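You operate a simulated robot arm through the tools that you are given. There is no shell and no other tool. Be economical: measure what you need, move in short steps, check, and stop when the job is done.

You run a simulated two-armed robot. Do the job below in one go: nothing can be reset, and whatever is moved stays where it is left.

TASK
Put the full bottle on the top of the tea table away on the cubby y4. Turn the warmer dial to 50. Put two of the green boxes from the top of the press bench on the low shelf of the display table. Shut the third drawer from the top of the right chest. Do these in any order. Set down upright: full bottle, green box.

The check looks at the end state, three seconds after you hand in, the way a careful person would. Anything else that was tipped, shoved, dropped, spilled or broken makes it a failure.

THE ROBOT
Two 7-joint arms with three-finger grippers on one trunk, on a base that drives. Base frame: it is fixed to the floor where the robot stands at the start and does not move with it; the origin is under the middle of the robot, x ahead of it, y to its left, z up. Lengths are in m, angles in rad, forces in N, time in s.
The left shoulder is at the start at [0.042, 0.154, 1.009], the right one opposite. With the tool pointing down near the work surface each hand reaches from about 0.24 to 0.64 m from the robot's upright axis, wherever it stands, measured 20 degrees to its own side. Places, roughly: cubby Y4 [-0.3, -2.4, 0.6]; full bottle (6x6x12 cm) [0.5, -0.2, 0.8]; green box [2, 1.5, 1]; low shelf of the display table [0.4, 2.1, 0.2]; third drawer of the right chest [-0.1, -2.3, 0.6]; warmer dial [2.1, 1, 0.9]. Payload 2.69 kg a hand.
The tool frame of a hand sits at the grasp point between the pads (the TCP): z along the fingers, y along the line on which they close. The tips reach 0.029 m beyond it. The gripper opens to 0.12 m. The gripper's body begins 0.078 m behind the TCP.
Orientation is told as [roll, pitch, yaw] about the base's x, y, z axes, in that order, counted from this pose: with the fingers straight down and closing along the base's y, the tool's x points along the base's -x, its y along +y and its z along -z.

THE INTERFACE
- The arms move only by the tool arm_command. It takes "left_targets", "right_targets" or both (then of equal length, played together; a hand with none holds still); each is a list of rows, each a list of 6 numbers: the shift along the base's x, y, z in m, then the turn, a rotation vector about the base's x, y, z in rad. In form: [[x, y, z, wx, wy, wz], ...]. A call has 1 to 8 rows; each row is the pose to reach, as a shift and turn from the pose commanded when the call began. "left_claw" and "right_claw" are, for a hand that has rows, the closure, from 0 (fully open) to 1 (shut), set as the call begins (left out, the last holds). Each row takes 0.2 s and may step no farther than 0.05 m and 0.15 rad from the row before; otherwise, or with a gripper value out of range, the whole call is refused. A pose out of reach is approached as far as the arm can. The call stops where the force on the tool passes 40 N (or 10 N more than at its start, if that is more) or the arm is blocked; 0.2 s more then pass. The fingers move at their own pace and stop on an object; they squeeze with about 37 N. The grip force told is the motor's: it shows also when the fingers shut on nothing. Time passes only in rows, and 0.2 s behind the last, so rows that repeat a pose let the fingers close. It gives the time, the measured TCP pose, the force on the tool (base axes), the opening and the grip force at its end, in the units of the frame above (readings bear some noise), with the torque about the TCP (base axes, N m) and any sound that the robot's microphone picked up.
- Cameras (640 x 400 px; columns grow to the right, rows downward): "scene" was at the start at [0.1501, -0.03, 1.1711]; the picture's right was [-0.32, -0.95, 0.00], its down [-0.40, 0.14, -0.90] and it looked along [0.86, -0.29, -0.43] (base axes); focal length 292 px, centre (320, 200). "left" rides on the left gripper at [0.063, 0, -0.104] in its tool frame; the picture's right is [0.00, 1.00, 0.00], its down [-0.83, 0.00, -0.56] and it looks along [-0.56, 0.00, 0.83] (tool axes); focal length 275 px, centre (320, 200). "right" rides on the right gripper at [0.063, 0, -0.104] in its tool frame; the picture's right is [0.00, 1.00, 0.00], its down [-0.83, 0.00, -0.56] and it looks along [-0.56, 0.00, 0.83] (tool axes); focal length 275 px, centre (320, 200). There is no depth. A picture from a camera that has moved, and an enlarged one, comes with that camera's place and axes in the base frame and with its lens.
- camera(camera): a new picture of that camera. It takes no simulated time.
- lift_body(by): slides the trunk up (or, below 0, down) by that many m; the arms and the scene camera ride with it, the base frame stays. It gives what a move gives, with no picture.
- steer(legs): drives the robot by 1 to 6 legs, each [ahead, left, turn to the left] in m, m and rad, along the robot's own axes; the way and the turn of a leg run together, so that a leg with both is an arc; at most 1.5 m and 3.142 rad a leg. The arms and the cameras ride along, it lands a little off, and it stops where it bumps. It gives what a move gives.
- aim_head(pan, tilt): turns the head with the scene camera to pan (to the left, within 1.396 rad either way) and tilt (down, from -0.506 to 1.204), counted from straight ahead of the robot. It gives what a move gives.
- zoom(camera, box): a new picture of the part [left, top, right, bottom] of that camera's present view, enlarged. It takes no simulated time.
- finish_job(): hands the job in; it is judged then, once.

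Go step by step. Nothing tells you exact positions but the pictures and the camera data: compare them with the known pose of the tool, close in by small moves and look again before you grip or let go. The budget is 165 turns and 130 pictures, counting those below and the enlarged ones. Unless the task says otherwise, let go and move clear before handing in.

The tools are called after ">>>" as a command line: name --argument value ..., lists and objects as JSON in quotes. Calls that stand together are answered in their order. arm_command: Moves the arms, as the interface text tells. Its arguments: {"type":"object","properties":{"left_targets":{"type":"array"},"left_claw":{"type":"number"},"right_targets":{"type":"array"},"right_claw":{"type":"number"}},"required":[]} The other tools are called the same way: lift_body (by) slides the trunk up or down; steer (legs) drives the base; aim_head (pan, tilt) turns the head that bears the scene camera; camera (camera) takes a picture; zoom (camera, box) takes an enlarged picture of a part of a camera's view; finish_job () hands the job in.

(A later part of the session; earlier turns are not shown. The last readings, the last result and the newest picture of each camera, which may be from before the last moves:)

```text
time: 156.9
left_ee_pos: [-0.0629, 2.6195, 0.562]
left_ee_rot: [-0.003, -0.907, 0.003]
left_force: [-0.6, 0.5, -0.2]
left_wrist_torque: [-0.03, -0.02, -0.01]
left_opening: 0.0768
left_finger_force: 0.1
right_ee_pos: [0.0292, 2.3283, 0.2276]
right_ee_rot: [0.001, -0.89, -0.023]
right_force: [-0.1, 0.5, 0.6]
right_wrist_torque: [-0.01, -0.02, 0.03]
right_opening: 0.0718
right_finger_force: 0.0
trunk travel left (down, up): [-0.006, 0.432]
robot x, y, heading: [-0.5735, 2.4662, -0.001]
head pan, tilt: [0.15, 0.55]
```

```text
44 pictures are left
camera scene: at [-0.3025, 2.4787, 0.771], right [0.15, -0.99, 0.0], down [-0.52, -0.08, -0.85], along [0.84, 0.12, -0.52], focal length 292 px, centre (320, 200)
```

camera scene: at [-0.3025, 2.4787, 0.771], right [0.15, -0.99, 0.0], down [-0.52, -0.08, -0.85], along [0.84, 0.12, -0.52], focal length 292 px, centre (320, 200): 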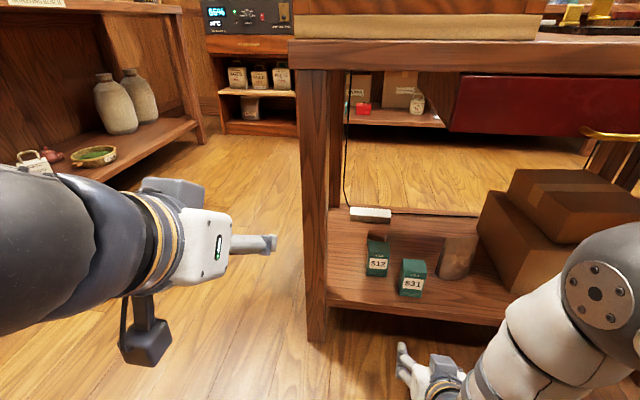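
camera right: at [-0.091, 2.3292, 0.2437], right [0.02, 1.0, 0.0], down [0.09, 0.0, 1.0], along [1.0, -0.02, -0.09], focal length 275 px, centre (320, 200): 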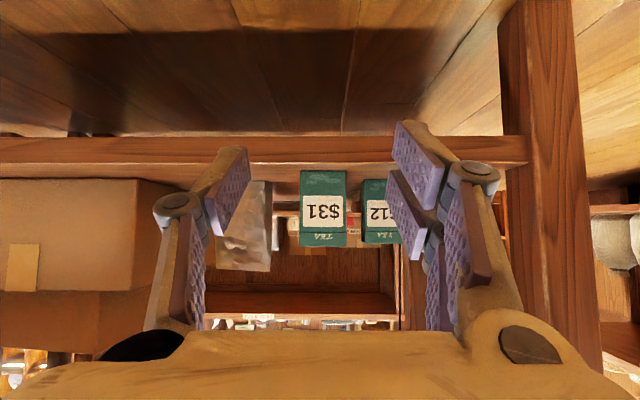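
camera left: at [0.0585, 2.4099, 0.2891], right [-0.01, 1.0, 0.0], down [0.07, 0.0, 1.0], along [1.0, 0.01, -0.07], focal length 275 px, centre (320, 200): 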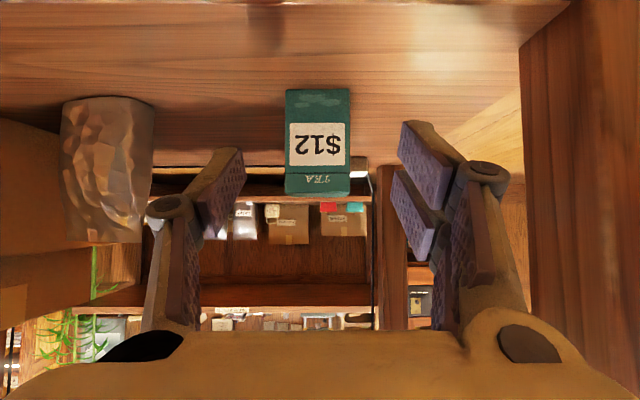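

Both green boxes stand on the low shelf. I'll raise the right hand and the trunk, then return to the press bench.

>>> arm_command --right_targets '[[0, 0, 0.05, 0, 0, 0.003], [0, 0, 0.1, 0, 0, 0.006], [0, 0, 0.15, 0, 0, 0.01], [0, 0, 0.2, 0, 0, 0.014], [0, -0.01, 0.245, 0, 0, 0.018], [0, -0.02, 0.29, 0, 0, 0.022], [0, -0.03, 0.335, 0, 0, 0.022], [0, -0.03, 0.37, 0, 0, 0.022]]' --right_claw 1

>>> lift_body --by 0.37

>>> steer --legs '[[0, -1.4, 0]]'

>>> steer --legs '[[1.2, 0, 0], [0.5, 0, 0]]'

>>> aim_head --pan 0 --tilt 0.4

>>> camera --camera "scene"

```text
time: 158.7
left_ee_pos: [-0.0632, 2.6184, 0.5615]
left_ee_rot: [-0.004, -0.906, 0.002]
left_force: [0.2, 0.5, 0.6]
left_wrist_torque: [0.0, -0.02, 0.0]
left_opening: 0.0769
left_finger_force: 0.0
right_ee_pos: [0.0292, 2.2971, 0.5986]
right_ee_rot: [-0.001, -0.888, 0.0]
right_force: [0.7, -0.1, -0.4]
right_wrist_torque: [-0.05, 0.01, 0.02]
right_opening: 0.0
right_finger_force: 28.6
trunk travel left (down, up): [-0.006, 0.432]
robot x, y, heading: [-0.5729, 2.4684, -0.006]
head pan, tilt: [0.15, 0.55]
```

```text
time: 162.3
left_ee_pos: [-0.0626, 2.6206, 0.9305]
left_ee_rot: [-0.004, -0.905, 0.003]
left_force: [-0.4, -0.1, 0.4]
left_wrist_torque: [-0.01, 0.03, 0.0]
left_opening: 0.077
left_finger_force: 0.0
right_ee_pos: [0.0281, 2.298, 0.9673]
right_ee_rot: [-0.001, -0.889, 0.001]
right_force: [1.2, -0.9, 0.4]
right_wrist_torque: [-0.01, -0.04, 0.02]
right_opening: 0.0004
right_finger_force: 28.4
trunk travel left (down, up): [-0.376, 0.062]
robot x, y, heading: [-0.5743, 2.4698, -0.007]
head pan, tilt: [0.15, 0.55]
```

```text
time: 173.2
left_ee_pos: [-0.0688, 1.223, 0.9333]
left_ee_rot: [-0.005, -0.905, 0.006]
left_force: [-0.1, 0.7, -0.2]
left_wrist_torque: [0.02, 0.0, -0.01]
left_opening: 0.077
left_finger_force: 0.1
right_ee_pos: [0.0257, 0.9026, 0.9668]
right_ee_rot: [0.0, -0.89, 0.003]
right_force: [0.1, 0.1, -0.6]
right_wrist_torque: [-0.02, -0.02, 0.01]
right_opening: 0.0
right_finger_force: 28.4
trunk travel left (down, up): [-0.376, 0.062]
robot x, y, heading: [-0.5792, 1.0708, -0.001]
head pan, tilt: [0.15, 0.55]
```

```text
time: 181.8
left_ee_pos: [1.627, 1.2265, 0.9315]
left_ee_rot: [-0.004, -0.903, 0.009]
left_force: [0.5, 0.4, -0.3]
left_wrist_torque: [0.01, 0.02, -0.01]
left_opening: 0.0767
left_finger_force: 0.1
right_ee_pos: [1.7215, 0.9068, 0.9666]
right_ee_rot: [0.0, -0.888, 0.008]
right_force: [0.1, -0.5, 0.1]
right_wrist_torque: [0.0, -0.02, 0.02]
right_opening: 0.0002
right_finger_force: 28.8
trunk travel left (down, up): [-0.376, 0.062]
robot x, y, heading: [1.1181, 1.0681, 0.008]
head pan, tilt: [0.15, 0.55]
```

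```text
time: 182.5
left_ee_pos: [1.6272, 1.2266, 0.9316]
left_ee_rot: [-0.002, -0.906, 0.011]
left_force: [-0.2, 0.4, 0.2]
left_wrist_torque: [0.0, 0.01, 0.01]
left_opening: 0.0767
left_finger_force: 0.0
right_ee_pos: [1.7225, 0.9073, 0.968]
right_ee_rot: [0.0, -0.888, 0.006]
right_force: [0.0, -1.0, -0.4]
right_wrist_torque: [0.0, -0.03, 0.0]
right_opening: 0.0
right_finger_force: 28.5
trunk travel left (down, up): [-0.376, 0.062]
robot x, y, heading: [1.1144, 1.0659, 0.004]
head pan, tilt: [0.0, 0.4]
```

```text
43 pictures are left
camera scene: at [1.272, 1.0707, 1.1748], right [0.0, -1.0, 0.0], down [-0.39, 0.0, -0.92], along [0.92, 0.0, -0.39], focal length 292 px, centre (320, 200)
```

scene: 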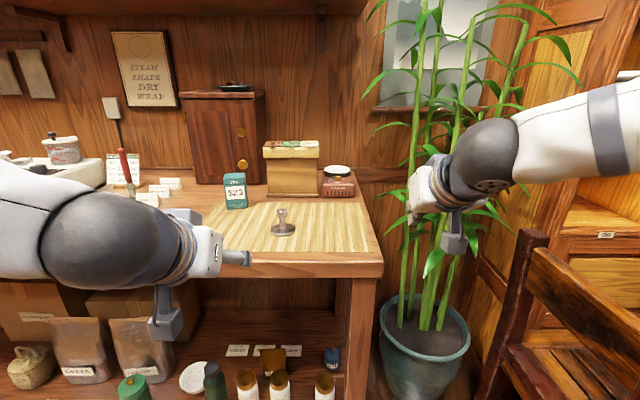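

Boxes delivered and I'm back at the bench; the warmer is now unobstructed. I'll zoom on it.

>>> zoom --camera "scene" --box '[300, 155, 370, 205]'

>>> zoom --camera "right" --box '[260, 40, 460, 200]'

```text
8.00 times, centred on (335, 180) of scene
camera zoom: at [1.272, 1.0707, 1.1748], right [0.0, -1.0, 0.0], down [-0.39, 0.0, -0.92], along [0.92, 0.0, -0.39], focal length 2334 px, centre (200, 360)
```

zoom: 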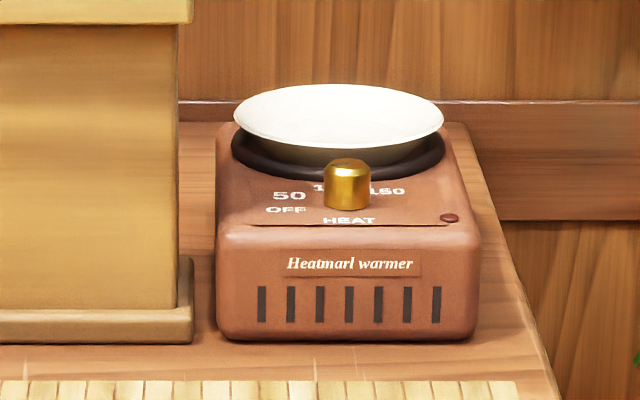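

```text
2.50 times, centred on (360, 120) of right
camera zoom: at [1.6011, 0.9039, 0.9838], right [-0.01, 1.0, 0.0], down [0.09, 0.0, 1.0], along [1.0, 0.01, -0.09], focal length 688 px, centre (220, 400)
```

zoom: 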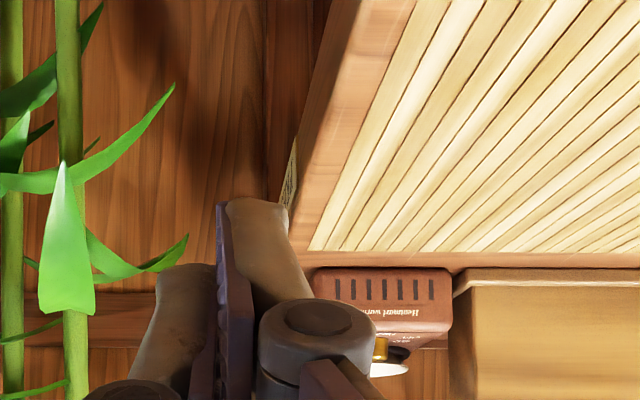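

The dial is a small brass knob with a vertical axis at about [2.09, 1.017], top z≈0.91, with marks OFF, 50, 100, 150 around it. I'll raise the left hand out of the way, move closer, and steepen the right hand for a view from above.

>>> arm_command --left_targets '[[0, 0.01, 0.04, 0, 0, 0], [0, 0.02, 0.08, 0, 0, 0], [0, 0.03, 0.12, 0, 0, 0], [0, 0.03, 0.12, 0, 0, 0]]' --right_targets '[[-0.02, 0, 0.02, 0, 0.11, 0], [-0.04, 0, 0.04, 0, 0.22, 0], [-0.06, 0, 0.05, 0, 0.33, 0], [-0.08, 0, 0.06, 0, 0.44, 0]]'

>>> steer --legs '[[0, 0.1, 0], [0.28, 0, 0]]'

>>> camera --camera "right"

>>> camera --camera "scene"

```text
time: 183.5
left_ee_pos: [1.6255, 1.2565, 1.0532]
left_ee_rot: [-0.004, -0.905, 0.01]
left_force: [0.0, -0.6, 0.2]
left_wrist_torque: [0.02, 0.01, 0.02]
left_opening: 0.0766
left_finger_force: 0.1
right_ee_pos: [1.6413, 0.9082, 1.0268]
right_ee_rot: [0.004, -0.446, 0.005]
right_force: [0.9, 0.6, 0.2]
right_wrist_torque: [0.04, -0.01, -0.02]
right_opening: 0.0001
right_finger_force: 28.3
trunk travel left (down, up): [-0.376, 0.062]
robot x, y, heading: [1.1176, 1.07, 0.004]
head pan, tilt: [0.0, 0.4]
```

```text
time: 186.5
left_ee_pos: [1.9048, 1.3609, 1.0542]
left_ee_rot: [-0.005, -0.904, 0.012]
left_force: [-0.5, -0.4, -0.6]
left_wrist_torque: [-0.01, -0.01, -0.01]
left_opening: 0.0766
left_finger_force: 0.0
right_ee_pos: [1.9199, 1.0107, 1.0284]
right_ee_rot: [0.003, -0.448, 0.006]
right_force: [0.1, 0.6, -0.4]
right_wrist_torque: [-0.05, -0.01, 0.01]
right_opening: 0.0001
right_finger_force: 28.2
trunk travel left (down, up): [-0.376, 0.062]
robot x, y, heading: [1.3948, 1.1744, 0.006]
head pan, tilt: [0.0, 0.4]
```

```text
40 pictures are left
camera right: at [1.8174, 1.0092, 1.0938], right [-0.01, 1.0, 0.0], down [0.51, 0.01, 0.86], along [0.86, 0.01, -0.51], focal length 275 px, centre (320, 200)
```

right: 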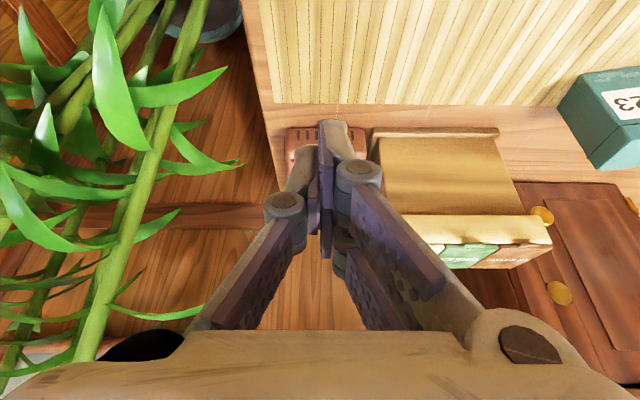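

```text
39 pictures are left
camera scene: at [1.5498, 1.1741, 1.1748], right [0.01, -1.0, 0.0], down [-0.39, 0.0, -0.92], along [0.92, 0.01, -0.39], focal length 292 px, centre (320, 200)
```

scene: 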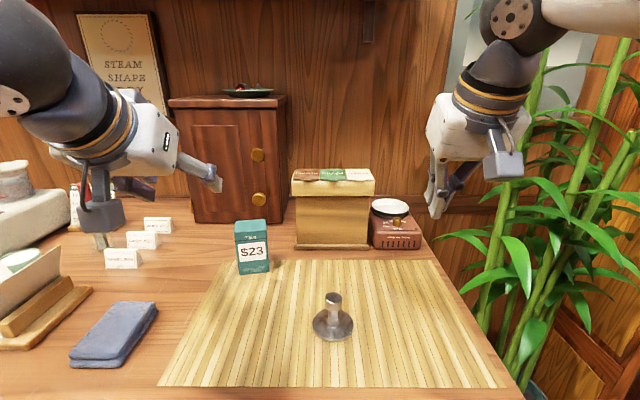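

The closed fingers hide the knob. I'll open them halfway and zoom.

>>> arm_command --right_targets '[[0, 0, 0, 0, 0, 0], [0, 0, 0, 0, 0, 0]]' --right_claw 0.4

>>> zoom --camera "right" --box '[260, 100, 380, 190]'

>>> zoom --camera "scene" --box '[355, 190, 435, 255]'

```text
time: 187.1
left_ee_pos: [1.9031, 1.3599, 1.0527]
left_ee_rot: [-0.002, -0.906, 0.013]
left_force: [-0.6, 0.3, -0.5]
left_wrist_torque: [0.01, -0.02, -0.01]
left_opening: 0.0769
left_finger_force: 0.1
right_ee_pos: [1.9186, 1.0113, 1.0281]
right_ee_rot: [0.003, -0.451, 0.007]
right_force: [0.2, 0.3, 0.2]
right_wrist_torque: [0.05, 0.03, -0.01]
right_opening: 0.0722
right_finger_force: 0.1
trunk travel left (down, up): [-0.376, 0.062]
robot x, y, heading: [1.3912, 1.1727, 0.002]
head pan, tilt: [0.0, 0.4]
```

```text
4.44 times, centred on (320, 145) of right
camera zoom: at [1.8169, 1.0092, 1.0941], right [-0.01, 1.0, 0.0], down [0.51, 0.01, 0.86], along [0.86, 0.01, -0.51], focal length 1224 px, centre (320, 444)
```

zoom: 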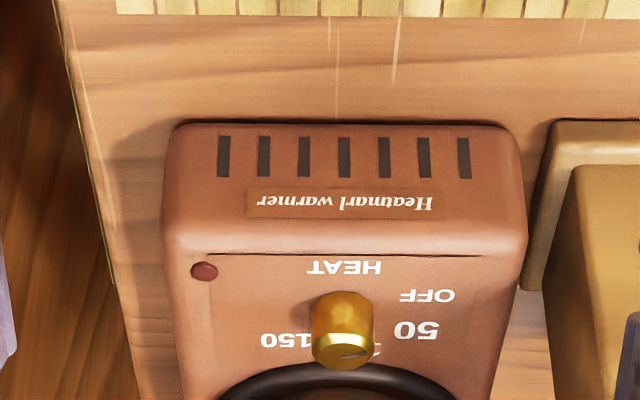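

```text
6.15 times, centred on (395, 222) of scene
camera zoom: at [1.5491, 1.174, 1.1749], right [0.01, -1.0, 0.0], down [-0.39, 0.0, -0.92], along [0.92, 0.01, -0.39], focal length 1795 px, centre (-142, 62)
```

zoom: 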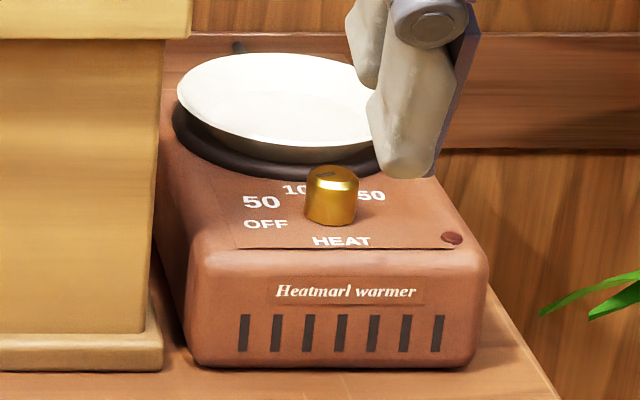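

The knob carries a dark pointer mark on top. I'll bring the hand vertical and above it for a steeper view.

>>> arm_command --right_targets '[[0.02, 0, 0.01, 0, 0.15, 0], [0.04, 0, 0.02, 0, 0.3, 0], [0.055, 0, 0.03, 0, 0.45, 0]]'

>>> zoom --camera "right" --box '[250, 140, 390, 250]'

```text
time: 187.9
left_ee_pos: [1.9012, 1.3583, 1.0548]
left_ee_rot: [-0.002, -0.908, 0.011]
left_force: [-0.7, -0.2, 0.3]
left_wrist_torque: [0.0, -0.03, 0.02]
left_opening: 0.0772
left_finger_force: 0.1
right_ee_pos: [1.9087, 0.9992, 1.0406]
right_ee_rot: [0.008, -0.001, 0.009]
right_force: [-1.2, -0.8, -0.6]
right_wrist_torque: [0.04, -0.07, -0.01]
right_opening: 0.0721
right_finger_force: 0.1
right hand out of reach, approached as far as the arm can: row 3
trunk travel left (down, up): [-0.376, 0.062]
robot x, y, heading: [1.3926, 1.1704, 0.004]
head pan, tilt: [0.0, 0.4]
```

```text
3.64 times, centred on (320, 195) of right
camera zoom: at [1.8463, 0.9965, 1.1439], right [-0.01, 1.0, 0.01], down [0.83, 0.01, 0.56], along [0.56, 0.01, -0.83], focal length 1001 px, centre (320, 218)
```

zoom: 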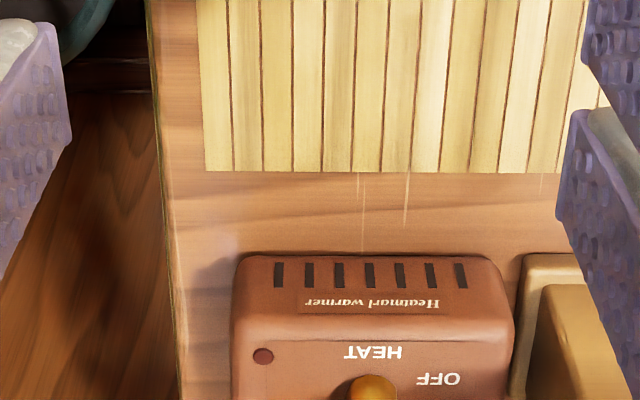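

The knob is lower in this view; I'll zoom on that part.

>>> zoom --camera "right" --box '[285, 205, 385, 285]'

```text
5.00 times, centred on (335, 245) of right
camera zoom: at [1.8463, 0.9965, 1.1439], right [-0.01, 1.0, 0.01], down [0.83, 0.01, 0.56], along [0.56, 0.01, -0.83], focal length 1376 px, centre (245, -25)
```

zoom: 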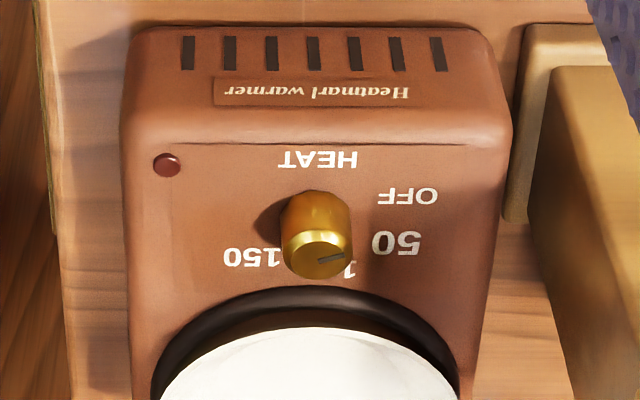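

The pointer now sits at OFF; measured from straight back toward the left, OFF≈105°, 50≈58–62°, 100≈10°. The knob axis is at [2.088, 1.0185], Ø≈0.023, z 0.892–0.914. It must turn about 45° clockwise. I'll move closer and set a tilted, yawed pre-grasp pose.

>>> steer --legs '[[0.04, 0, 0]]'

>>> arm_command --right_targets '[[0.01, 0, 0, 0, -0.15, 0], [0.03, 0, 0, 0, -0.3, 0], [0.06, 0, 0, 0, -0.45, 0], [0.09, 0.005, -0.02, 0, -0.45, 0], [0.115, 0.01, -0.045, 0, -0.45, 0]]' --right_claw 0.6

>>> arm_command --right_targets '[[0, 0, 0, 0, 0, 0.13], [0, 0, 0, 0, 0, 0.26], [0, 0, 0, 0, 0, 0.39]]'

>>> camera --camera "right"

>>> zoom --camera "scene" --box '[340, 150, 500, 270]'

```text
time: 188.8
left_ee_pos: [1.944, 1.3601, 1.0522]
left_ee_rot: [-0.004, -0.903, 0.012]
left_force: [-0.2, 0.3, 0.1]
left_wrist_torque: [0.0, 0.02, 0.01]
left_opening: 0.0767
left_finger_force: 0.0
right_ee_pos: [1.9516, 1.0009, 1.0372]
right_ee_rot: [0.007, 0.003, 0.007]
right_force: [-0.5, 0.7, -0.5]
right_wrist_torque: [0.0, 0.03, 0.0]
right_opening: 0.0721
right_finger_force: 0.1
trunk travel left (down, up): [-0.376, 0.062]
robot x, y, heading: [1.4335, 1.1704, 0.005]
head pan, tilt: [0.0, 0.4]
```

```text
time: 190.0
left_ee_pos: [1.9437, 1.3608, 1.051]
left_ee_rot: [-0.002, -0.903, 0.012]
left_force: [0.1, -0.5, -0.3]
left_wrist_torque: [-0.01, 0.03, 0.03]
left_opening: 0.0767
left_finger_force: 0.1
right_ee_pos: [2.0674, 1.0107, 0.9951]
right_ee_rot: [0.003, -0.451, 0.007]
right_force: [0.8, 0.5, 0.2]
right_wrist_torque: [-0.02, -0.01, 0.0]
right_opening: 0.0482
right_finger_force: 0.0
trunk travel left (down, up): [-0.376, 0.062]
robot x, y, heading: [1.4332, 1.1726, 0.01]
head pan, tilt: [0.0, 0.4]
```

```text
time: 190.8
left_ee_pos: [1.9443, 1.359, 1.0528]
left_ee_rot: [-0.002, -0.906, 0.012]
left_force: [-0.3, -0.3, 0.0]
left_wrist_torque: [0.02, -0.01, 0.0]
left_opening: 0.0769
left_finger_force: 0.1
right_ee_pos: [2.0671, 1.0101, 0.9935]
right_ee_rot: [0.003, -0.45, 0.4]
right_force: [-0.4, -0.2, 0.3]
right_wrist_torque: [0.02, 0.01, 0.01]
right_opening: 0.0477
right_finger_force: 0.0
trunk travel left (down, up): [-0.376, 0.062]
robot x, y, heading: [1.4342, 1.1757, 0.004]
head pan, tilt: [0.0, 0.4]
```

```text
34 pictures are left
camera right: at [1.9726, 0.9694, 1.06], right [-0.39, 0.92, 0.0], down [0.47, 0.2, 0.86], along [0.79, 0.34, -0.51], focal length 275 px, centre (320, 200)
```

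right: 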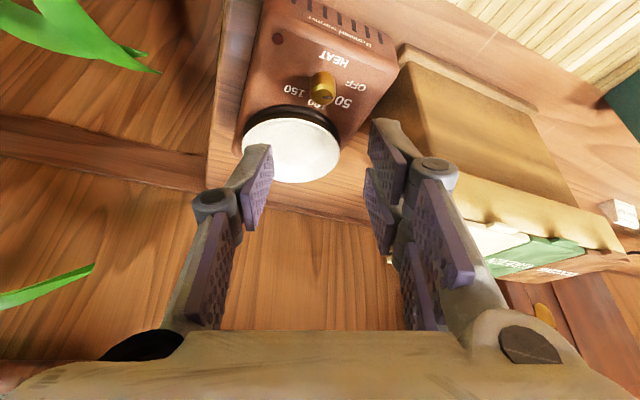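

```text
3.33 times, centred on (420, 210) of scene
camera zoom: at [1.5888, 1.1741, 1.1748], right [0.01, -1.0, 0.0], down [-0.39, 0.0, -0.92], along [0.92, 0.01, -0.39], focal length 972 px, centre (-13, 167)
```

zoom: 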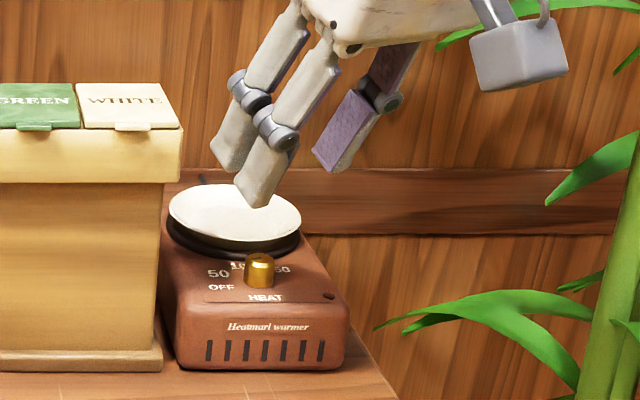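

The gripper has two fingers on its +y side and one on the other, so I need it steeper and spun positively to keep clear of the plate. I'll raise the trunk, undo the yaw, tilt to 0.25 rad, and move the base 4.5 cm closer.

>>> lift_body --by 0.058

>>> arm_command --right_targets '[[-0.02, 0, 0, 0, 0, -0.13], [-0.04, 0, 0, 0, 0, -0.26], [-0.06, 0, 0, 0, 0, -0.4]]'

>>> arm_command --right_targets '[[-0.01, 0.003, 0, 0, 0.1, 0], [-0.02, 0.006, 0, 0, 0.2, 0]]'

>>> steer --legs '[[0.045, 0, 0]]'

>>> arm_command --right_targets '[[0, 0, 0, -0.036, 0, 0.145], [0, 0, 0, -0.072, 0, 0.289], [0, 0, 0, -0.109, 0, 0.434], [0, 0, 0, -0.145, 0, 0.58], [0, 0, 0, -0.185, 0, 0.725]]'

>>> camera --camera "right"

```text
time: 191.8
left_ee_pos: [1.9432, 1.3612, 1.1103]
left_ee_rot: [-0.001, -0.906, 0.013]
left_force: [0.8, 0.4, -0.6]
left_wrist_torque: [0.02, -0.04, 0.01]
left_opening: 0.077
left_finger_force: 0.1
right_ee_pos: [2.0616, 1.0111, 1.068]
right_ee_rot: [-0.009, -0.476, 0.404]
right_force: [-0.1, -0.7, -0.3]
right_wrist_torque: [-0.01, -0.03, -0.03]
right_opening: 0.0483
right_finger_force: 0.0
trunk travel left (down, up): [-0.434, 0.004]
robot x, y, heading: [1.4307, 1.1719, 0.004]
head pan, tilt: [0.0, 0.4]
```

```text
time: 192.6
left_ee_pos: [1.9422, 1.3613, 1.1102]
left_ee_rot: [-0.004, -0.906, 0.014]
left_force: [-0.8, 0.0, 0.3]
left_wrist_torque: [0.0, 0.03, -0.01]
left_opening: 0.0765
left_finger_force: 0.0
right_ee_pos: [2.0009, 1.0106, 1.0706]
right_ee_rot: [-0.01, -0.481, 0.0]
right_force: [0.5, 0.1, 0.3]
right_wrist_torque: [0.0, -0.02, 0.02]
right_opening: 0.0481
right_finger_force: 0.0
trunk travel left (down, up): [-0.434, 0.004]
robot x, y, heading: [1.4331, 1.1684, 0.002]
head pan, tilt: [0.0, 0.4]
```

```text
time: 193.2
left_ee_pos: [1.9439, 1.3616, 1.11]
left_ee_rot: [-0.004, -0.905, 0.011]
left_force: [1.1, 0.0, 0.5]
left_wrist_torque: [0.03, -0.03, 0.02]
left_opening: 0.0769
left_finger_force: 0.1
right_ee_pos: [1.9811, 1.0168, 1.0683]
right_ee_rot: [-0.008, -0.276, 0.004]
right_force: [-0.3, -0.5, 0.4]
right_wrist_torque: [0.01, 0.0, 0.0]
right_opening: 0.0478
right_finger_force: 0.0
trunk travel left (down, up): [-0.434, 0.004]
robot x, y, heading: [1.4331, 1.1732, 0.004]
head pan, tilt: [0.0, 0.4]
```

```text
time: 194.1
left_ee_pos: [1.9889, 1.3619, 1.1099]
left_ee_rot: [-0.002, -0.907, 0.013]
left_force: [-0.3, 0.2, -0.6]
left_wrist_torque: [0.0, 0.01, 0.0]
left_opening: 0.0769
left_finger_force: 0.0
right_ee_pos: [2.026, 1.0161, 1.069]
right_ee_rot: [-0.01, -0.275, 0.005]
right_force: [0.5, 0.3, 0.4]
right_wrist_torque: [-0.02, 0.01, -0.01]
right_opening: 0.0478
right_finger_force: 0.1
trunk travel left (down, up): [-0.434, 0.004]
robot x, y, heading: [1.4783, 1.1736, 0.002]
head pan, tilt: [0.0, 0.4]
```

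```text
time: 195.2
left_ee_pos: [1.9882, 1.3596, 1.1111]
left_ee_rot: [-0.004, -0.903, 0.013]
left_force: [-0.3, -0.8, -0.5]
left_wrist_torque: [0.01, -0.01, -0.05]
left_opening: 0.0768
left_finger_force: 0.1
right_ee_pos: [2.026, 1.016, 1.0691]
right_ee_rot: [-0.18, -0.206, 0.772]
right_force: [0.4, 0.2, 0.9]
right_wrist_torque: [0.01, -0.02, 0.02]
right_opening: 0.0483
right_finger_force: 0.0
trunk travel left (down, up): [-0.434, 0.004]
robot x, y, heading: [1.4773, 1.177, 0.011]
head pan, tilt: [0.0, 0.4]
```

```text
32 pictures are left
camera right: at [1.9535, 0.9709, 1.1568], right [-0.66, 0.73, -0.18], down [0.43, 0.56, 0.71], along [0.61, 0.39, -0.69], focal length 275 px, centre (320, 200)
```

right: 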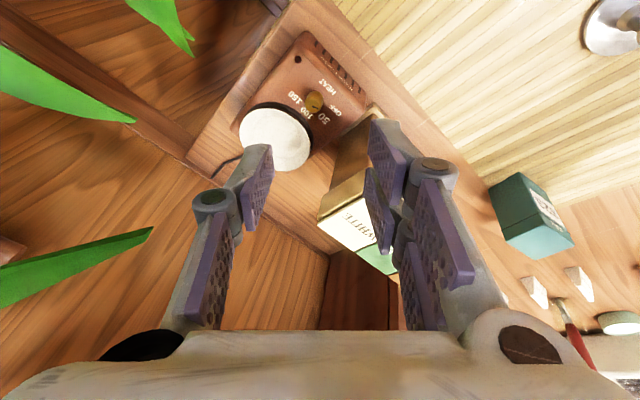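

The wrist spins fine. I'll zoom from this viewpoint to refine the knob position.

>>> zoom --camera "right" --box '[270, 60, 370, 140]'

>>> zoom --camera "scene" --box '[340, 150, 500, 290]'

```text
5.00 times, centred on (320, 100) of right
camera zoom: at [1.9535, 0.9709, 1.1568], right [-0.66, 0.73, -0.18], down [0.43, 0.56, 0.71], along [0.61, 0.39, -0.69], focal length 1376 px, centre (320, 700)
```

zoom: 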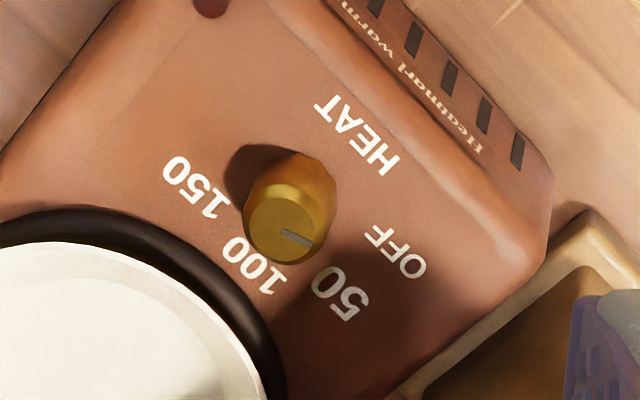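

```text
2.86 times, centred on (420, 220) of scene
camera zoom: at [1.5769, 1.1741, 1.2412], right [0.01, -1.0, 0.0], down [-0.39, 0.0, -0.92], along [0.92, 0.0, -0.39], focal length 833 px, centre (34, 143)
```

zoom: 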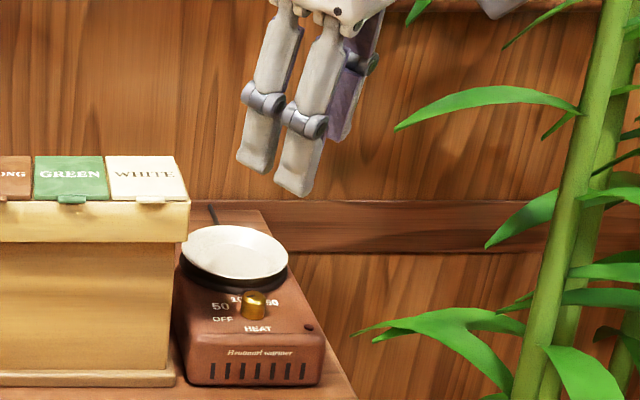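

Refined: knob axis [2.085, 1.0185], top z≈0.907, pointer ≈108°, "50" ≈63°. I'll move to a pre-grasp 4 cm above with a narrow opening.

>>> arm_command --right_targets '[[0.013, 0.001, -0.033, 0, 0, 0], [0.026, 0.002, -0.066, 0, 0, 0], [0.04, 0.0025, -0.099, 0, 0, 0]]' --right_claw 0.72

>>> camera --camera "right"

>>> zoom --camera "scene" --box '[350, 150, 470, 270]'

```text
time: 196.1
left_ee_pos: [1.9876, 1.3606, 1.1098]
left_ee_rot: [-0.002, -0.905, 0.013]
left_force: [0.1, 0.2, -0.9]
left_wrist_torque: [-0.01, 0.03, 0.02]
left_opening: 0.0767
left_finger_force: 0.1
right_ee_pos: [2.0661, 1.0187, 0.9694]
right_ee_rot: [-0.18, -0.206, 0.773]
right_force: [-0.6, 0.7, 0.7]
right_wrist_torque: [0.02, 0.0, -0.03]
right_opening: 0.0336
right_finger_force: 0.2
trunk travel left (down, up): [-0.434, 0.004]
robot x, y, heading: [1.4778, 1.1739, 0.005]
head pan, tilt: [0.0, 0.4]
```

```text
29 pictures are left
camera right: at [1.9947, 0.9733, 1.0573], right [-0.66, 0.73, -0.18], down [0.43, 0.56, 0.71], along [0.61, 0.39, -0.69], focal length 275 px, centre (320, 200)
```

right: 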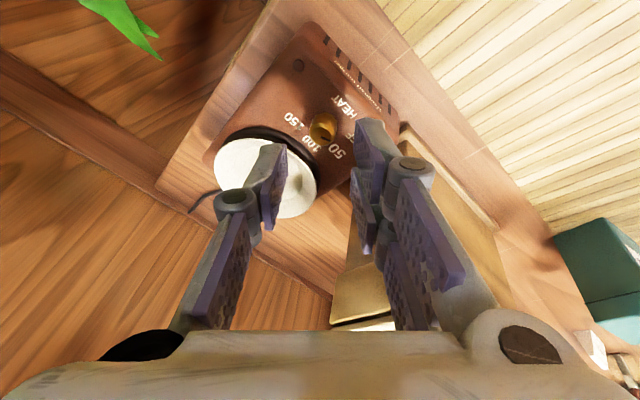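

```text
3.33 times, centred on (410, 210) of scene
camera zoom: at [1.5778, 1.1741, 1.241], right [0.01, -1.0, 0.0], down [-0.39, 0.0, -0.92], along [0.92, 0.0, -0.39], focal length 972 px, centre (20, 167)
```

zoom: 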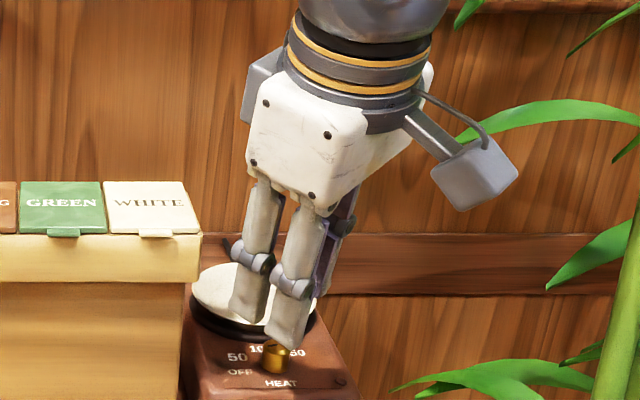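

The knob sits exactly on the tool axis. I'll go down along it and close.

>>> arm_command --right_targets '[[0.004, 0, -0.014, 0, 0, 0], [0.008, 0, -0.027, 0, 0, 0], [0.01, 0, -0.035, 0, 0, 0], [0.011, 0, -0.039, 0, 0, 0]]'

>>> zoom --camera "right" --box '[220, 70, 420, 220]'

>>> zoom --camera "scene" --box '[350, 170, 450, 270]'

```text
time: 197.1
left_ee_pos: [1.9883, 1.3608, 1.1109]
left_ee_rot: [-0.004, -0.905, 0.012]
left_force: [-0.1, -0.1, -0.4]
left_wrist_torque: [0.01, 0.02, 0.02]
left_opening: 0.0767
left_finger_force: 0.0
right_ee_pos: [2.0775, 1.0182, 0.9316]
right_ee_rot: [-0.18, -0.208, 0.771]
right_force: [-1.2, 0.6, -0.2]
right_wrist_torque: [0.03, -0.01, 0.02]
right_opening: 0.0333
right_finger_force: 0.1
trunk travel left (down, up): [-0.434, 0.004]
robot x, y, heading: [1.48, 1.1715, 0.002]
head pan, tilt: [0.0, 0.4]
```

```text
2.67 times, centred on (320, 145) of right
camera zoom: at [2.0048, 0.9737, 1.0192], right [-0.66, 0.73, -0.18], down [0.43, 0.56, 0.71], along [0.61, 0.39, -0.69], focal length 734 px, centre (320, 347)
```

zoom: 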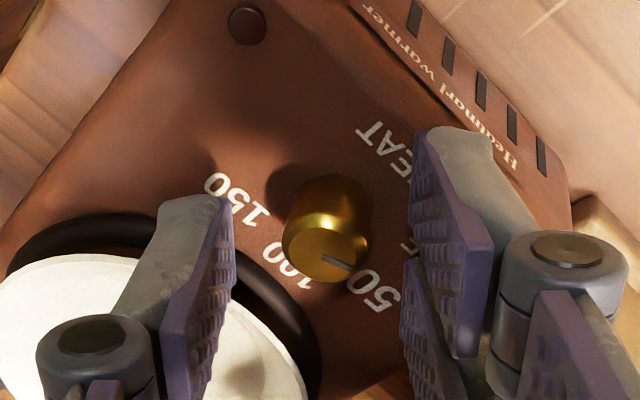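

```text
4.00 times, centred on (400, 220) of scene
camera zoom: at [1.5769, 1.1741, 1.2412], right [0.01, -1.0, 0.0], down [-0.39, 0.0, -0.92], along [0.92, 0.0, -0.39], focal length 1167 px, centre (0, 120)
```

zoom: 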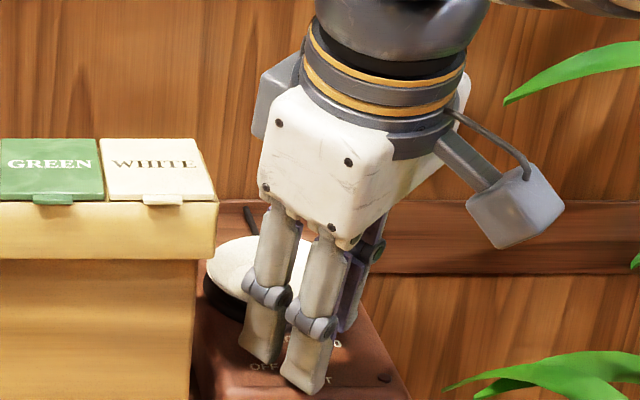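

The fingertips flank the knob. Closing.

>>> arm_command --right_targets '[[0, 0, -0.002, 0, 0, 0], [0, 0, -0.002, 0, 0, 0], [0, 0, -0.002, 0, 0, 0]]' --right_claw 1

>>> zoom --camera "right" --box '[220, 70, 420, 220]'

```text
time: 197.8
left_ee_pos: [1.9867, 1.3615, 1.1113]
left_ee_rot: [-0.003, -0.907, 0.013]
left_force: [0.4, 0.5, 1.3]
left_wrist_torque: [-0.03, -0.02, 0.01]
left_opening: 0.0769
left_finger_force: 0.0
right_ee_pos: [2.0772, 1.0198, 0.9318]
right_ee_rot: [-0.183, -0.21, 0.77]
right_force: [-3.2, 1.7, 9.0]
right_wrist_torque: [-0.6, 0.68, -0.1]
right_opening: 0.016
right_finger_force: 41.6
trunk travel left (down, up): [-0.434, 0.004]
robot x, y, heading: [1.479, 1.1692, 0.005]
head pan, tilt: [0.0, 0.4]
```

```text
2.67 times, centred on (320, 145) of right
camera zoom: at [2.004, 0.9742, 1.0185], right [-0.66, 0.73, -0.18], down [0.43, 0.56, 0.71], along [0.62, 0.39, -0.68], focal length 734 px, centre (320, 347)
```

zoom: 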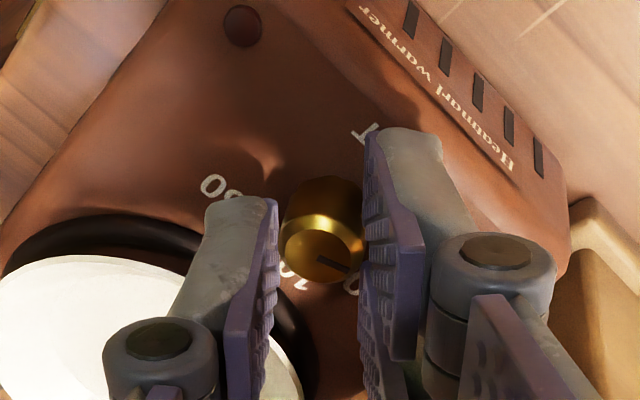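

Gripped (0.016 m). I'll spin clockwise about the tool axis by 0.38 rad.

>>> arm_command --right_targets '[[0, 0, 0.002, 0.025, 0, -0.091], [0, 0, 0.002, 0.051, 0, -0.183], [0, 0, 0.002, 0.077, 0, -0.274], [0, 0, 0.002, 0.103, 0, -0.366], [0, 0, 0.002, 0.103, 0, -0.366]]'

>>> zoom --camera "right" --box '[220, 70, 420, 220]'

>>> zoom --camera "scene" --box '[350, 170, 450, 270]'

```text
time: 199.1
left_ee_pos: [1.9868, 1.3607, 1.1097]
left_ee_rot: [-0.002, -0.905, 0.013]
left_force: [-0.6, 0.1, 0.3]
left_wrist_torque: [0.0, -0.01, 0.04]
left_opening: 0.0769
left_finger_force: 0.0
right_ee_pos: [2.0757, 1.0198, 0.931]
right_ee_rot: [-0.089, -0.264, 0.382]
right_force: [-6.0, -1.8, 0.8]
right_wrist_torque: [-0.17, 0.48, -0.01]
right_opening: 0.0159
right_finger_force: 41.5
trunk travel left (down, up): [-0.434, 0.004]
robot x, y, heading: [1.4744, 1.1714, 0.007]
head pan, tilt: [0.0, 0.4]
```

```text
2.67 times, centred on (320, 145) of right
camera zoom: at [1.9909, 0.994, 1.0147], right [-0.35, 0.93, -0.09], down [0.59, 0.3, 0.75], along [0.73, 0.21, -0.65], focal length 734 px, centre (320, 347)
```

zoom: 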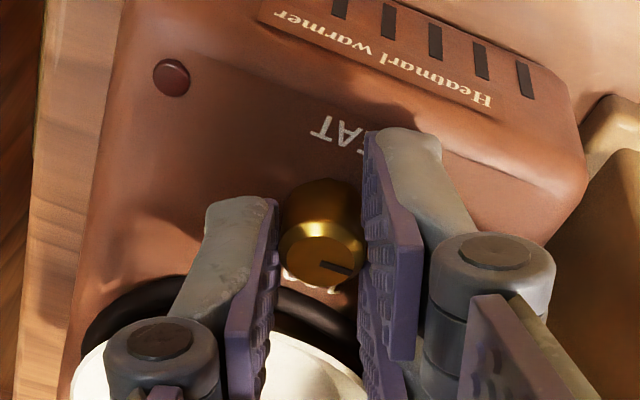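

```text
4.00 times, centred on (400, 220) of scene
camera zoom: at [1.5763, 1.1739, 1.2412], right [0.01, -1.0, 0.0], down [-0.39, 0.0, -0.92], along [0.92, 0.0, -0.39], focal length 1167 px, centre (0, 120)
```

zoom: 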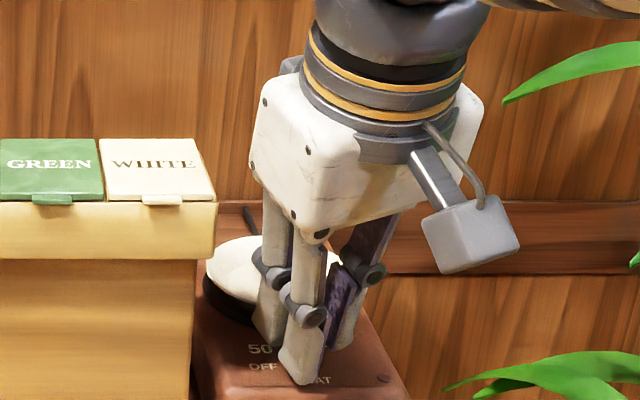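

The knob turns with the hand and the body keeps ~1.5 cm from the box lid. I'll continue another 0.39 rad.

>>> arm_command --right_targets '[[0, 0, 0, 0.025, 0, -0.091], [0, 0, 0, 0.051, 0, -0.183], [0, 0, 0, 0.077, 0, -0.274], [0, 0, 0, 0.103, 0, -0.366], [0, 0, 0, 0.107, 0, -0.38]]'

>>> zoom --camera "right" --box '[220, 70, 420, 220]'

>>> zoom --camera "scene" --box '[350, 170, 450, 270]'

```text
time: 200.2
left_ee_pos: [1.987, 1.3601, 1.1114]
left_ee_rot: [-0.002, -0.906, 0.013]
left_force: [0.2, 0.5, 0.4]
left_wrist_torque: [-0.02, 0.01, 0.0]
left_opening: 0.0767
left_finger_force: 0.1
right_ee_pos: [2.0759, 1.0199, 0.9312]
right_ee_rot: [0.016, -0.284, -0.025]
right_force: [-7.1, -0.9, -2.0]
right_wrist_torque: [-0.18, 1.0, -0.02]
right_opening: 0.0157
right_finger_force: 41.3
trunk travel left (down, up): [-0.434, 0.004]
robot x, y, heading: [1.4789, 1.1709, 0.008]
head pan, tilt: [0.0, 0.4]
```

```text
2.67 times, centred on (320, 145) of right
camera zoom: at [1.9864, 1.0187, 1.0135], right [0.02, 1.0, 0.01], down [0.64, -0.02, 0.77], along [0.77, 0.0, -0.64], focal length 734 px, centre (320, 347)
```

zoom: 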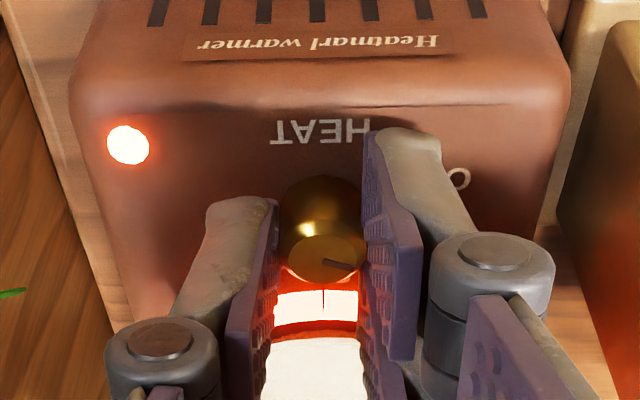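

```text
4.00 times, centred on (400, 220) of scene
camera zoom: at [1.5764, 1.174, 1.2412], right [0.01, -1.0, 0.0], down [-0.39, 0.0, -0.92], along [0.92, 0.0, -0.39], focal length 1167 px, centre (0, 120)
```

zoom: 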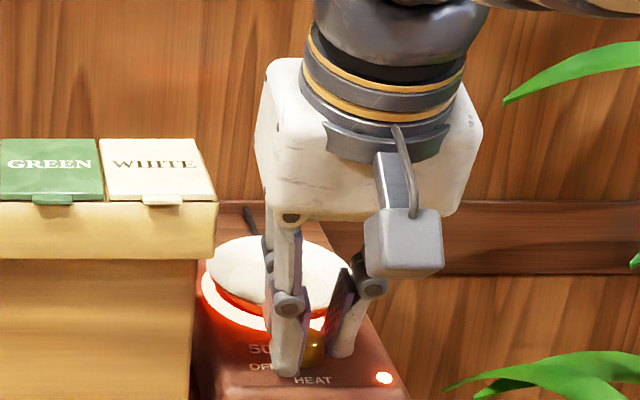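

The heater lit up and the pointer is at about 66°, near "50" (63°). I'll release, lift off along the axis, and check the mark.

>>> arm_command --right_targets '[[0, 0, 0, 0, 0, 0], [0, 0, 0, 0, 0, 0]]' --right_claw 0.72

>>> arm_command --right_targets '[[-0.005, 0, 0.02, 0, 0, 0], [-0.012, 0, 0.045, 0, 0, 0], [-0.025, 0, 0.09, 0, 0, 0], [-0.04, 0, 0.13, 0, 0, 0]]'

>>> zoom --camera "right" --box '[270, 70, 370, 150]'

```text
time: 200.8
left_ee_pos: [1.9878, 1.3603, 1.1108]
left_ee_rot: [-0.004, -0.906, 0.012]
left_force: [-0.9, 0.0, 0.0]
left_wrist_torque: [-0.01, 0.01, -0.03]
left_opening: 0.077
left_finger_force: 0.1
right_ee_pos: [2.0764, 1.0194, 0.9323]
right_ee_rot: [0.017, -0.286, -0.026]
right_force: [-0.4, -0.1, 0.6]
right_wrist_torque: [0.0, -0.02, 0.04]
right_opening: 0.0336
right_finger_force: 0.1
trunk travel left (down, up): [-0.434, 0.004]
robot x, y, heading: [1.4769, 1.1734, 0.006]
head pan, tilt: [0.0, 0.4]
```

```text
time: 201.8
left_ee_pos: [1.9865, 1.3613, 1.1118]
left_ee_rot: [-0.005, -0.908, 0.011]
left_force: [0.2, 0.4, 0.4]
left_wrist_torque: [0.01, -0.01, 0.02]
left_opening: 0.0767
left_finger_force: 0.0
right_ee_pos: [2.0371, 1.0207, 1.0623]
right_ee_rot: [0.015, -0.285, -0.026]
right_force: [-0.3, -0.9, -0.4]
right_wrist_torque: [0.01, 0.03, -0.02]
right_opening: 0.0335
right_finger_force: 0.1
trunk travel left (down, up): [-0.434, 0.004]
robot x, y, heading: [1.4814, 1.1744, 0.0]
head pan, tilt: [0.0, 0.4]
```

```text
5.00 times, centred on (320, 110) of right
camera zoom: at [1.9469, 1.0191, 1.1439], right [0.02, 1.0, 0.01], down [0.64, -0.02, 0.77], along [0.77, 0.0, -0.64], focal length 1376 px, centre (320, 650)
```

zoom: 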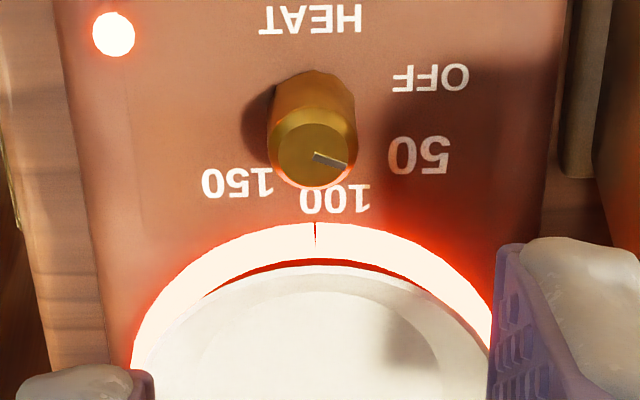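

The pointer is ~67°, with "50" at about 58–61°, so it needs ~6° more clockwise. I'll regrip with a small counter-spin and turn another 0.11 rad.

>>> arm_command --right_targets '[[0.015, 0, -0.04, -0.031, 0, 0.106], [0.028, 0, -0.085, -0.031, 0, 0.106], [0.034, 0, -0.11, -0.031, 0, 0.106], [0.0395, 0, -0.131, -0.031, 0, 0.106]]'

>>> arm_command --right_targets '[[0, 0, 0, 0, 0, 0], [0, 0, 0, 0, 0, 0], [0, 0, 0, 0, 0, 0]]' --right_claw 1

>>> arm_command --right_targets '[[0, 0, 0.001, 0.016, 0, -0.055], [0, 0, 0.001, 0.032, 0, -0.115], [0, 0, 0.001, 0.032, 0, -0.115]]'

>>> arm_command --right_targets '[[0, 0, 0, 0, 0, 0], [0, 0, 0, 0, 0, 0]]' --right_claw 0.72

>>> arm_command --right_targets '[[-0.005, 0, 0.02, 0, 0, 0], [-0.012, 0, 0.045, 0, 0, 0], [-0.025, 0, 0.09, 0, 0, 0], [-0.04, 0, 0.13, 0, 0, 0]]'

>>> zoom --camera "right" --box '[270, 70, 370, 150]'

```text
time: 202.8
left_ee_pos: [1.9885, 1.3609, 1.111]
left_ee_rot: [-0.001, -0.906, 0.011]
left_force: [-0.1, 0.4, -0.8]
left_wrist_torque: [-0.01, 0.0, 0.04]
left_opening: 0.0769
left_finger_force: 0.0
right_ee_pos: [2.0772, 1.0191, 0.9305]
right_ee_rot: [-0.017, -0.283, 0.089]
right_force: [-0.2, 0.8, -0.5]
right_wrist_torque: [0.0, -0.02, -0.01]
right_opening: 0.0337
right_finger_force: 0.1
trunk travel left (down, up): [-0.434, 0.004]
robot x, y, heading: [1.475, 1.1726, 0.006]
head pan, tilt: [0.0, 0.4]
```

```text
time: 203.7
left_ee_pos: [1.9873, 1.3613, 1.11]
left_ee_rot: [-0.002, -0.906, 0.013]
left_force: [0.5, -0.4, 0.3]
left_wrist_torque: [0.02, 0.0, 0.01]
left_opening: 0.0765
left_finger_force: 0.1
right_ee_pos: [2.0755, 1.019, 0.9307]
right_ee_rot: [-0.016, -0.283, 0.089]
right_force: [-0.4, 1.2, -1.9]
right_wrist_torque: [0.25, -0.69, -0.01]
right_opening: 0.0159
right_finger_force: 40.8
trunk travel left (down, up): [-0.434, 0.004]
robot x, y, heading: [1.4821, 1.1755, 0.005]
head pan, tilt: [0.0, 0.4]
```

```text
time: 204.4
left_ee_pos: [1.989, 1.3598, 1.1106]
left_ee_rot: [-0.003, -0.905, 0.011]
left_force: [0.0, -0.1, -0.7]
left_wrist_torque: [-0.02, 0.01, -0.02]
left_opening: 0.0767
left_finger_force: 0.1
right_ee_pos: [2.0761, 1.0197, 0.9309]
right_ee_rot: [0.018, -0.28, -0.036]
right_force: [-2.9, 1.3, -6.4]
right_wrist_torque: [-0.01, -0.2, 0.0]
right_opening: 0.0159
right_finger_force: 42.0
trunk travel left (down, up): [-0.434, 0.004]
robot x, y, heading: [1.4792, 1.172, 0.004]
head pan, tilt: [0.0, 0.4]
```

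```text
time: 205.1
left_ee_pos: [1.9872, 1.3607, 1.1113]
left_ee_rot: [-0.002, -0.906, 0.012]
left_force: [0.1, -0.2, -0.5]
left_wrist_torque: [0.01, -0.02, 0.01]
left_opening: 0.0767
left_finger_force: 0.0
right_ee_pos: [2.0772, 1.02, 0.9312]
right_ee_rot: [0.017, -0.284, -0.034]
right_force: [-0.1, 0.1, 0.2]
right_wrist_torque: [0.01, -0.01, 0.01]
right_opening: 0.0338
right_finger_force: 0.2
trunk travel left (down, up): [-0.434, 0.004]
robot x, y, heading: [1.4729, 1.1732, 0.005]
head pan, tilt: [0.0, 0.4]
```

```text
time: 206.1
left_ee_pos: [1.9867, 1.3609, 1.1119]
left_ee_rot: [-0.003, -0.908, 0.012]
left_force: [0.1, 0.1, 0.1]
left_wrist_torque: [-0.01, -0.02, 0.0]
left_opening: 0.0769
left_finger_force: 0.0
right_ee_pos: [2.0362, 1.0185, 1.0622]
right_ee_rot: [0.018, -0.285, -0.036]
right_force: [0.8, 1.0, 0.5]
right_wrist_torque: [-0.03, -0.07, 0.03]
right_opening: 0.0337
right_finger_force: 0.0
trunk travel left (down, up): [-0.434, 0.004]
robot x, y, heading: [1.4793, 1.1772, 0.008]
head pan, tilt: [0.0, 0.4]
```

```text
5.00 times, centred on (320, 110) of right
camera zoom: at [1.9468, 1.0187, 1.1443], right [0.03, 1.0, 0.02], down [0.64, -0.03, 0.77], along [0.77, -0.01, -0.64], focal length 1376 px, centre (320, 650)
```

zoom: 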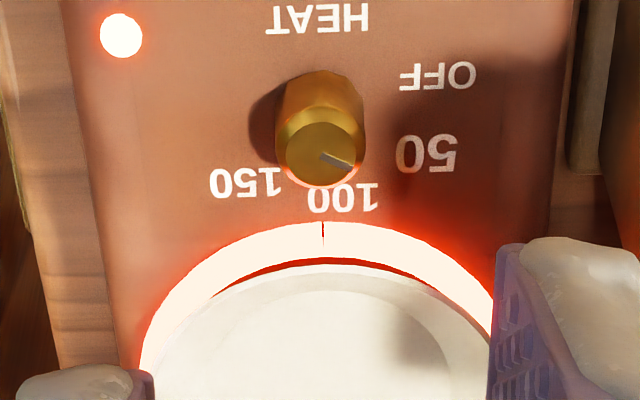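

The pointer now aims at "50" within measurement error. I'll move the hand clear, back off a little, and take a last look at the bench.

>>> arm_command --right_targets '[[-0.03, 0, 0.03, 0, 0, 0], [-0.06, 0, 0.05, 0, 0, 0]]'

>>> steer --legs '[[-0.25, 0, 0]]'

>>> camera --camera "scene"

```text
time: 206.7
left_ee_pos: [1.9879, 1.3597, 1.1121]
left_ee_rot: [-0.003, -0.904, 0.012]
left_force: [0.7, 0.2, 0.3]
left_wrist_torque: [-0.01, 0.02, 0.01]
left_opening: 0.0768
left_finger_force: 0.0
right_ee_pos: [1.9769, 1.0185, 1.1115]
right_ee_rot: [0.018, -0.283, -0.034]
right_force: [0.3, 0.2, -0.3]
right_wrist_torque: [-0.01, -0.05, 0.05]
right_opening: 0.0334
right_finger_force: 0.0
trunk travel left (down, up): [-0.434, 0.004]
robot x, y, heading: [1.4782, 1.1751, 0.004]
head pan, tilt: [0.0, 0.4]
```

```text
time: 208.5
left_ee_pos: [1.7391, 1.3581, 1.1111]
left_ee_rot: [-0.005, -0.906, 0.01]
left_force: [0.2, -0.2, -0.1]
left_wrist_torque: [0.0, 0.0, 0.0]
left_opening: 0.0771
left_finger_force: 0.1
right_ee_pos: [1.7271, 1.0159, 1.1113]
right_ee_rot: [0.017, -0.282, -0.037]
right_force: [-0.3, -0.7, -0.1]
right_wrist_torque: [0.04, 0.0, 0.0]
right_opening: 0.0335
right_finger_force: 0.0
trunk travel left (down, up): [-0.434, 0.004]
robot x, y, heading: [1.2299, 1.1709, 0.005]
head pan, tilt: [0.0, 0.4]
```

```text
18 pictures are left
camera scene: at [1.3276, 1.1728, 1.2412], right [0.0, -1.0, 0.0], down [-0.39, 0.0, -0.92], along [0.92, 0.0, -0.39], focal length 292 px, centre (320, 200)
```

scene: 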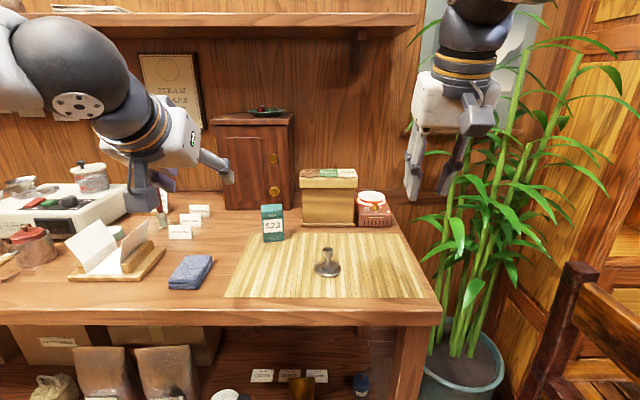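

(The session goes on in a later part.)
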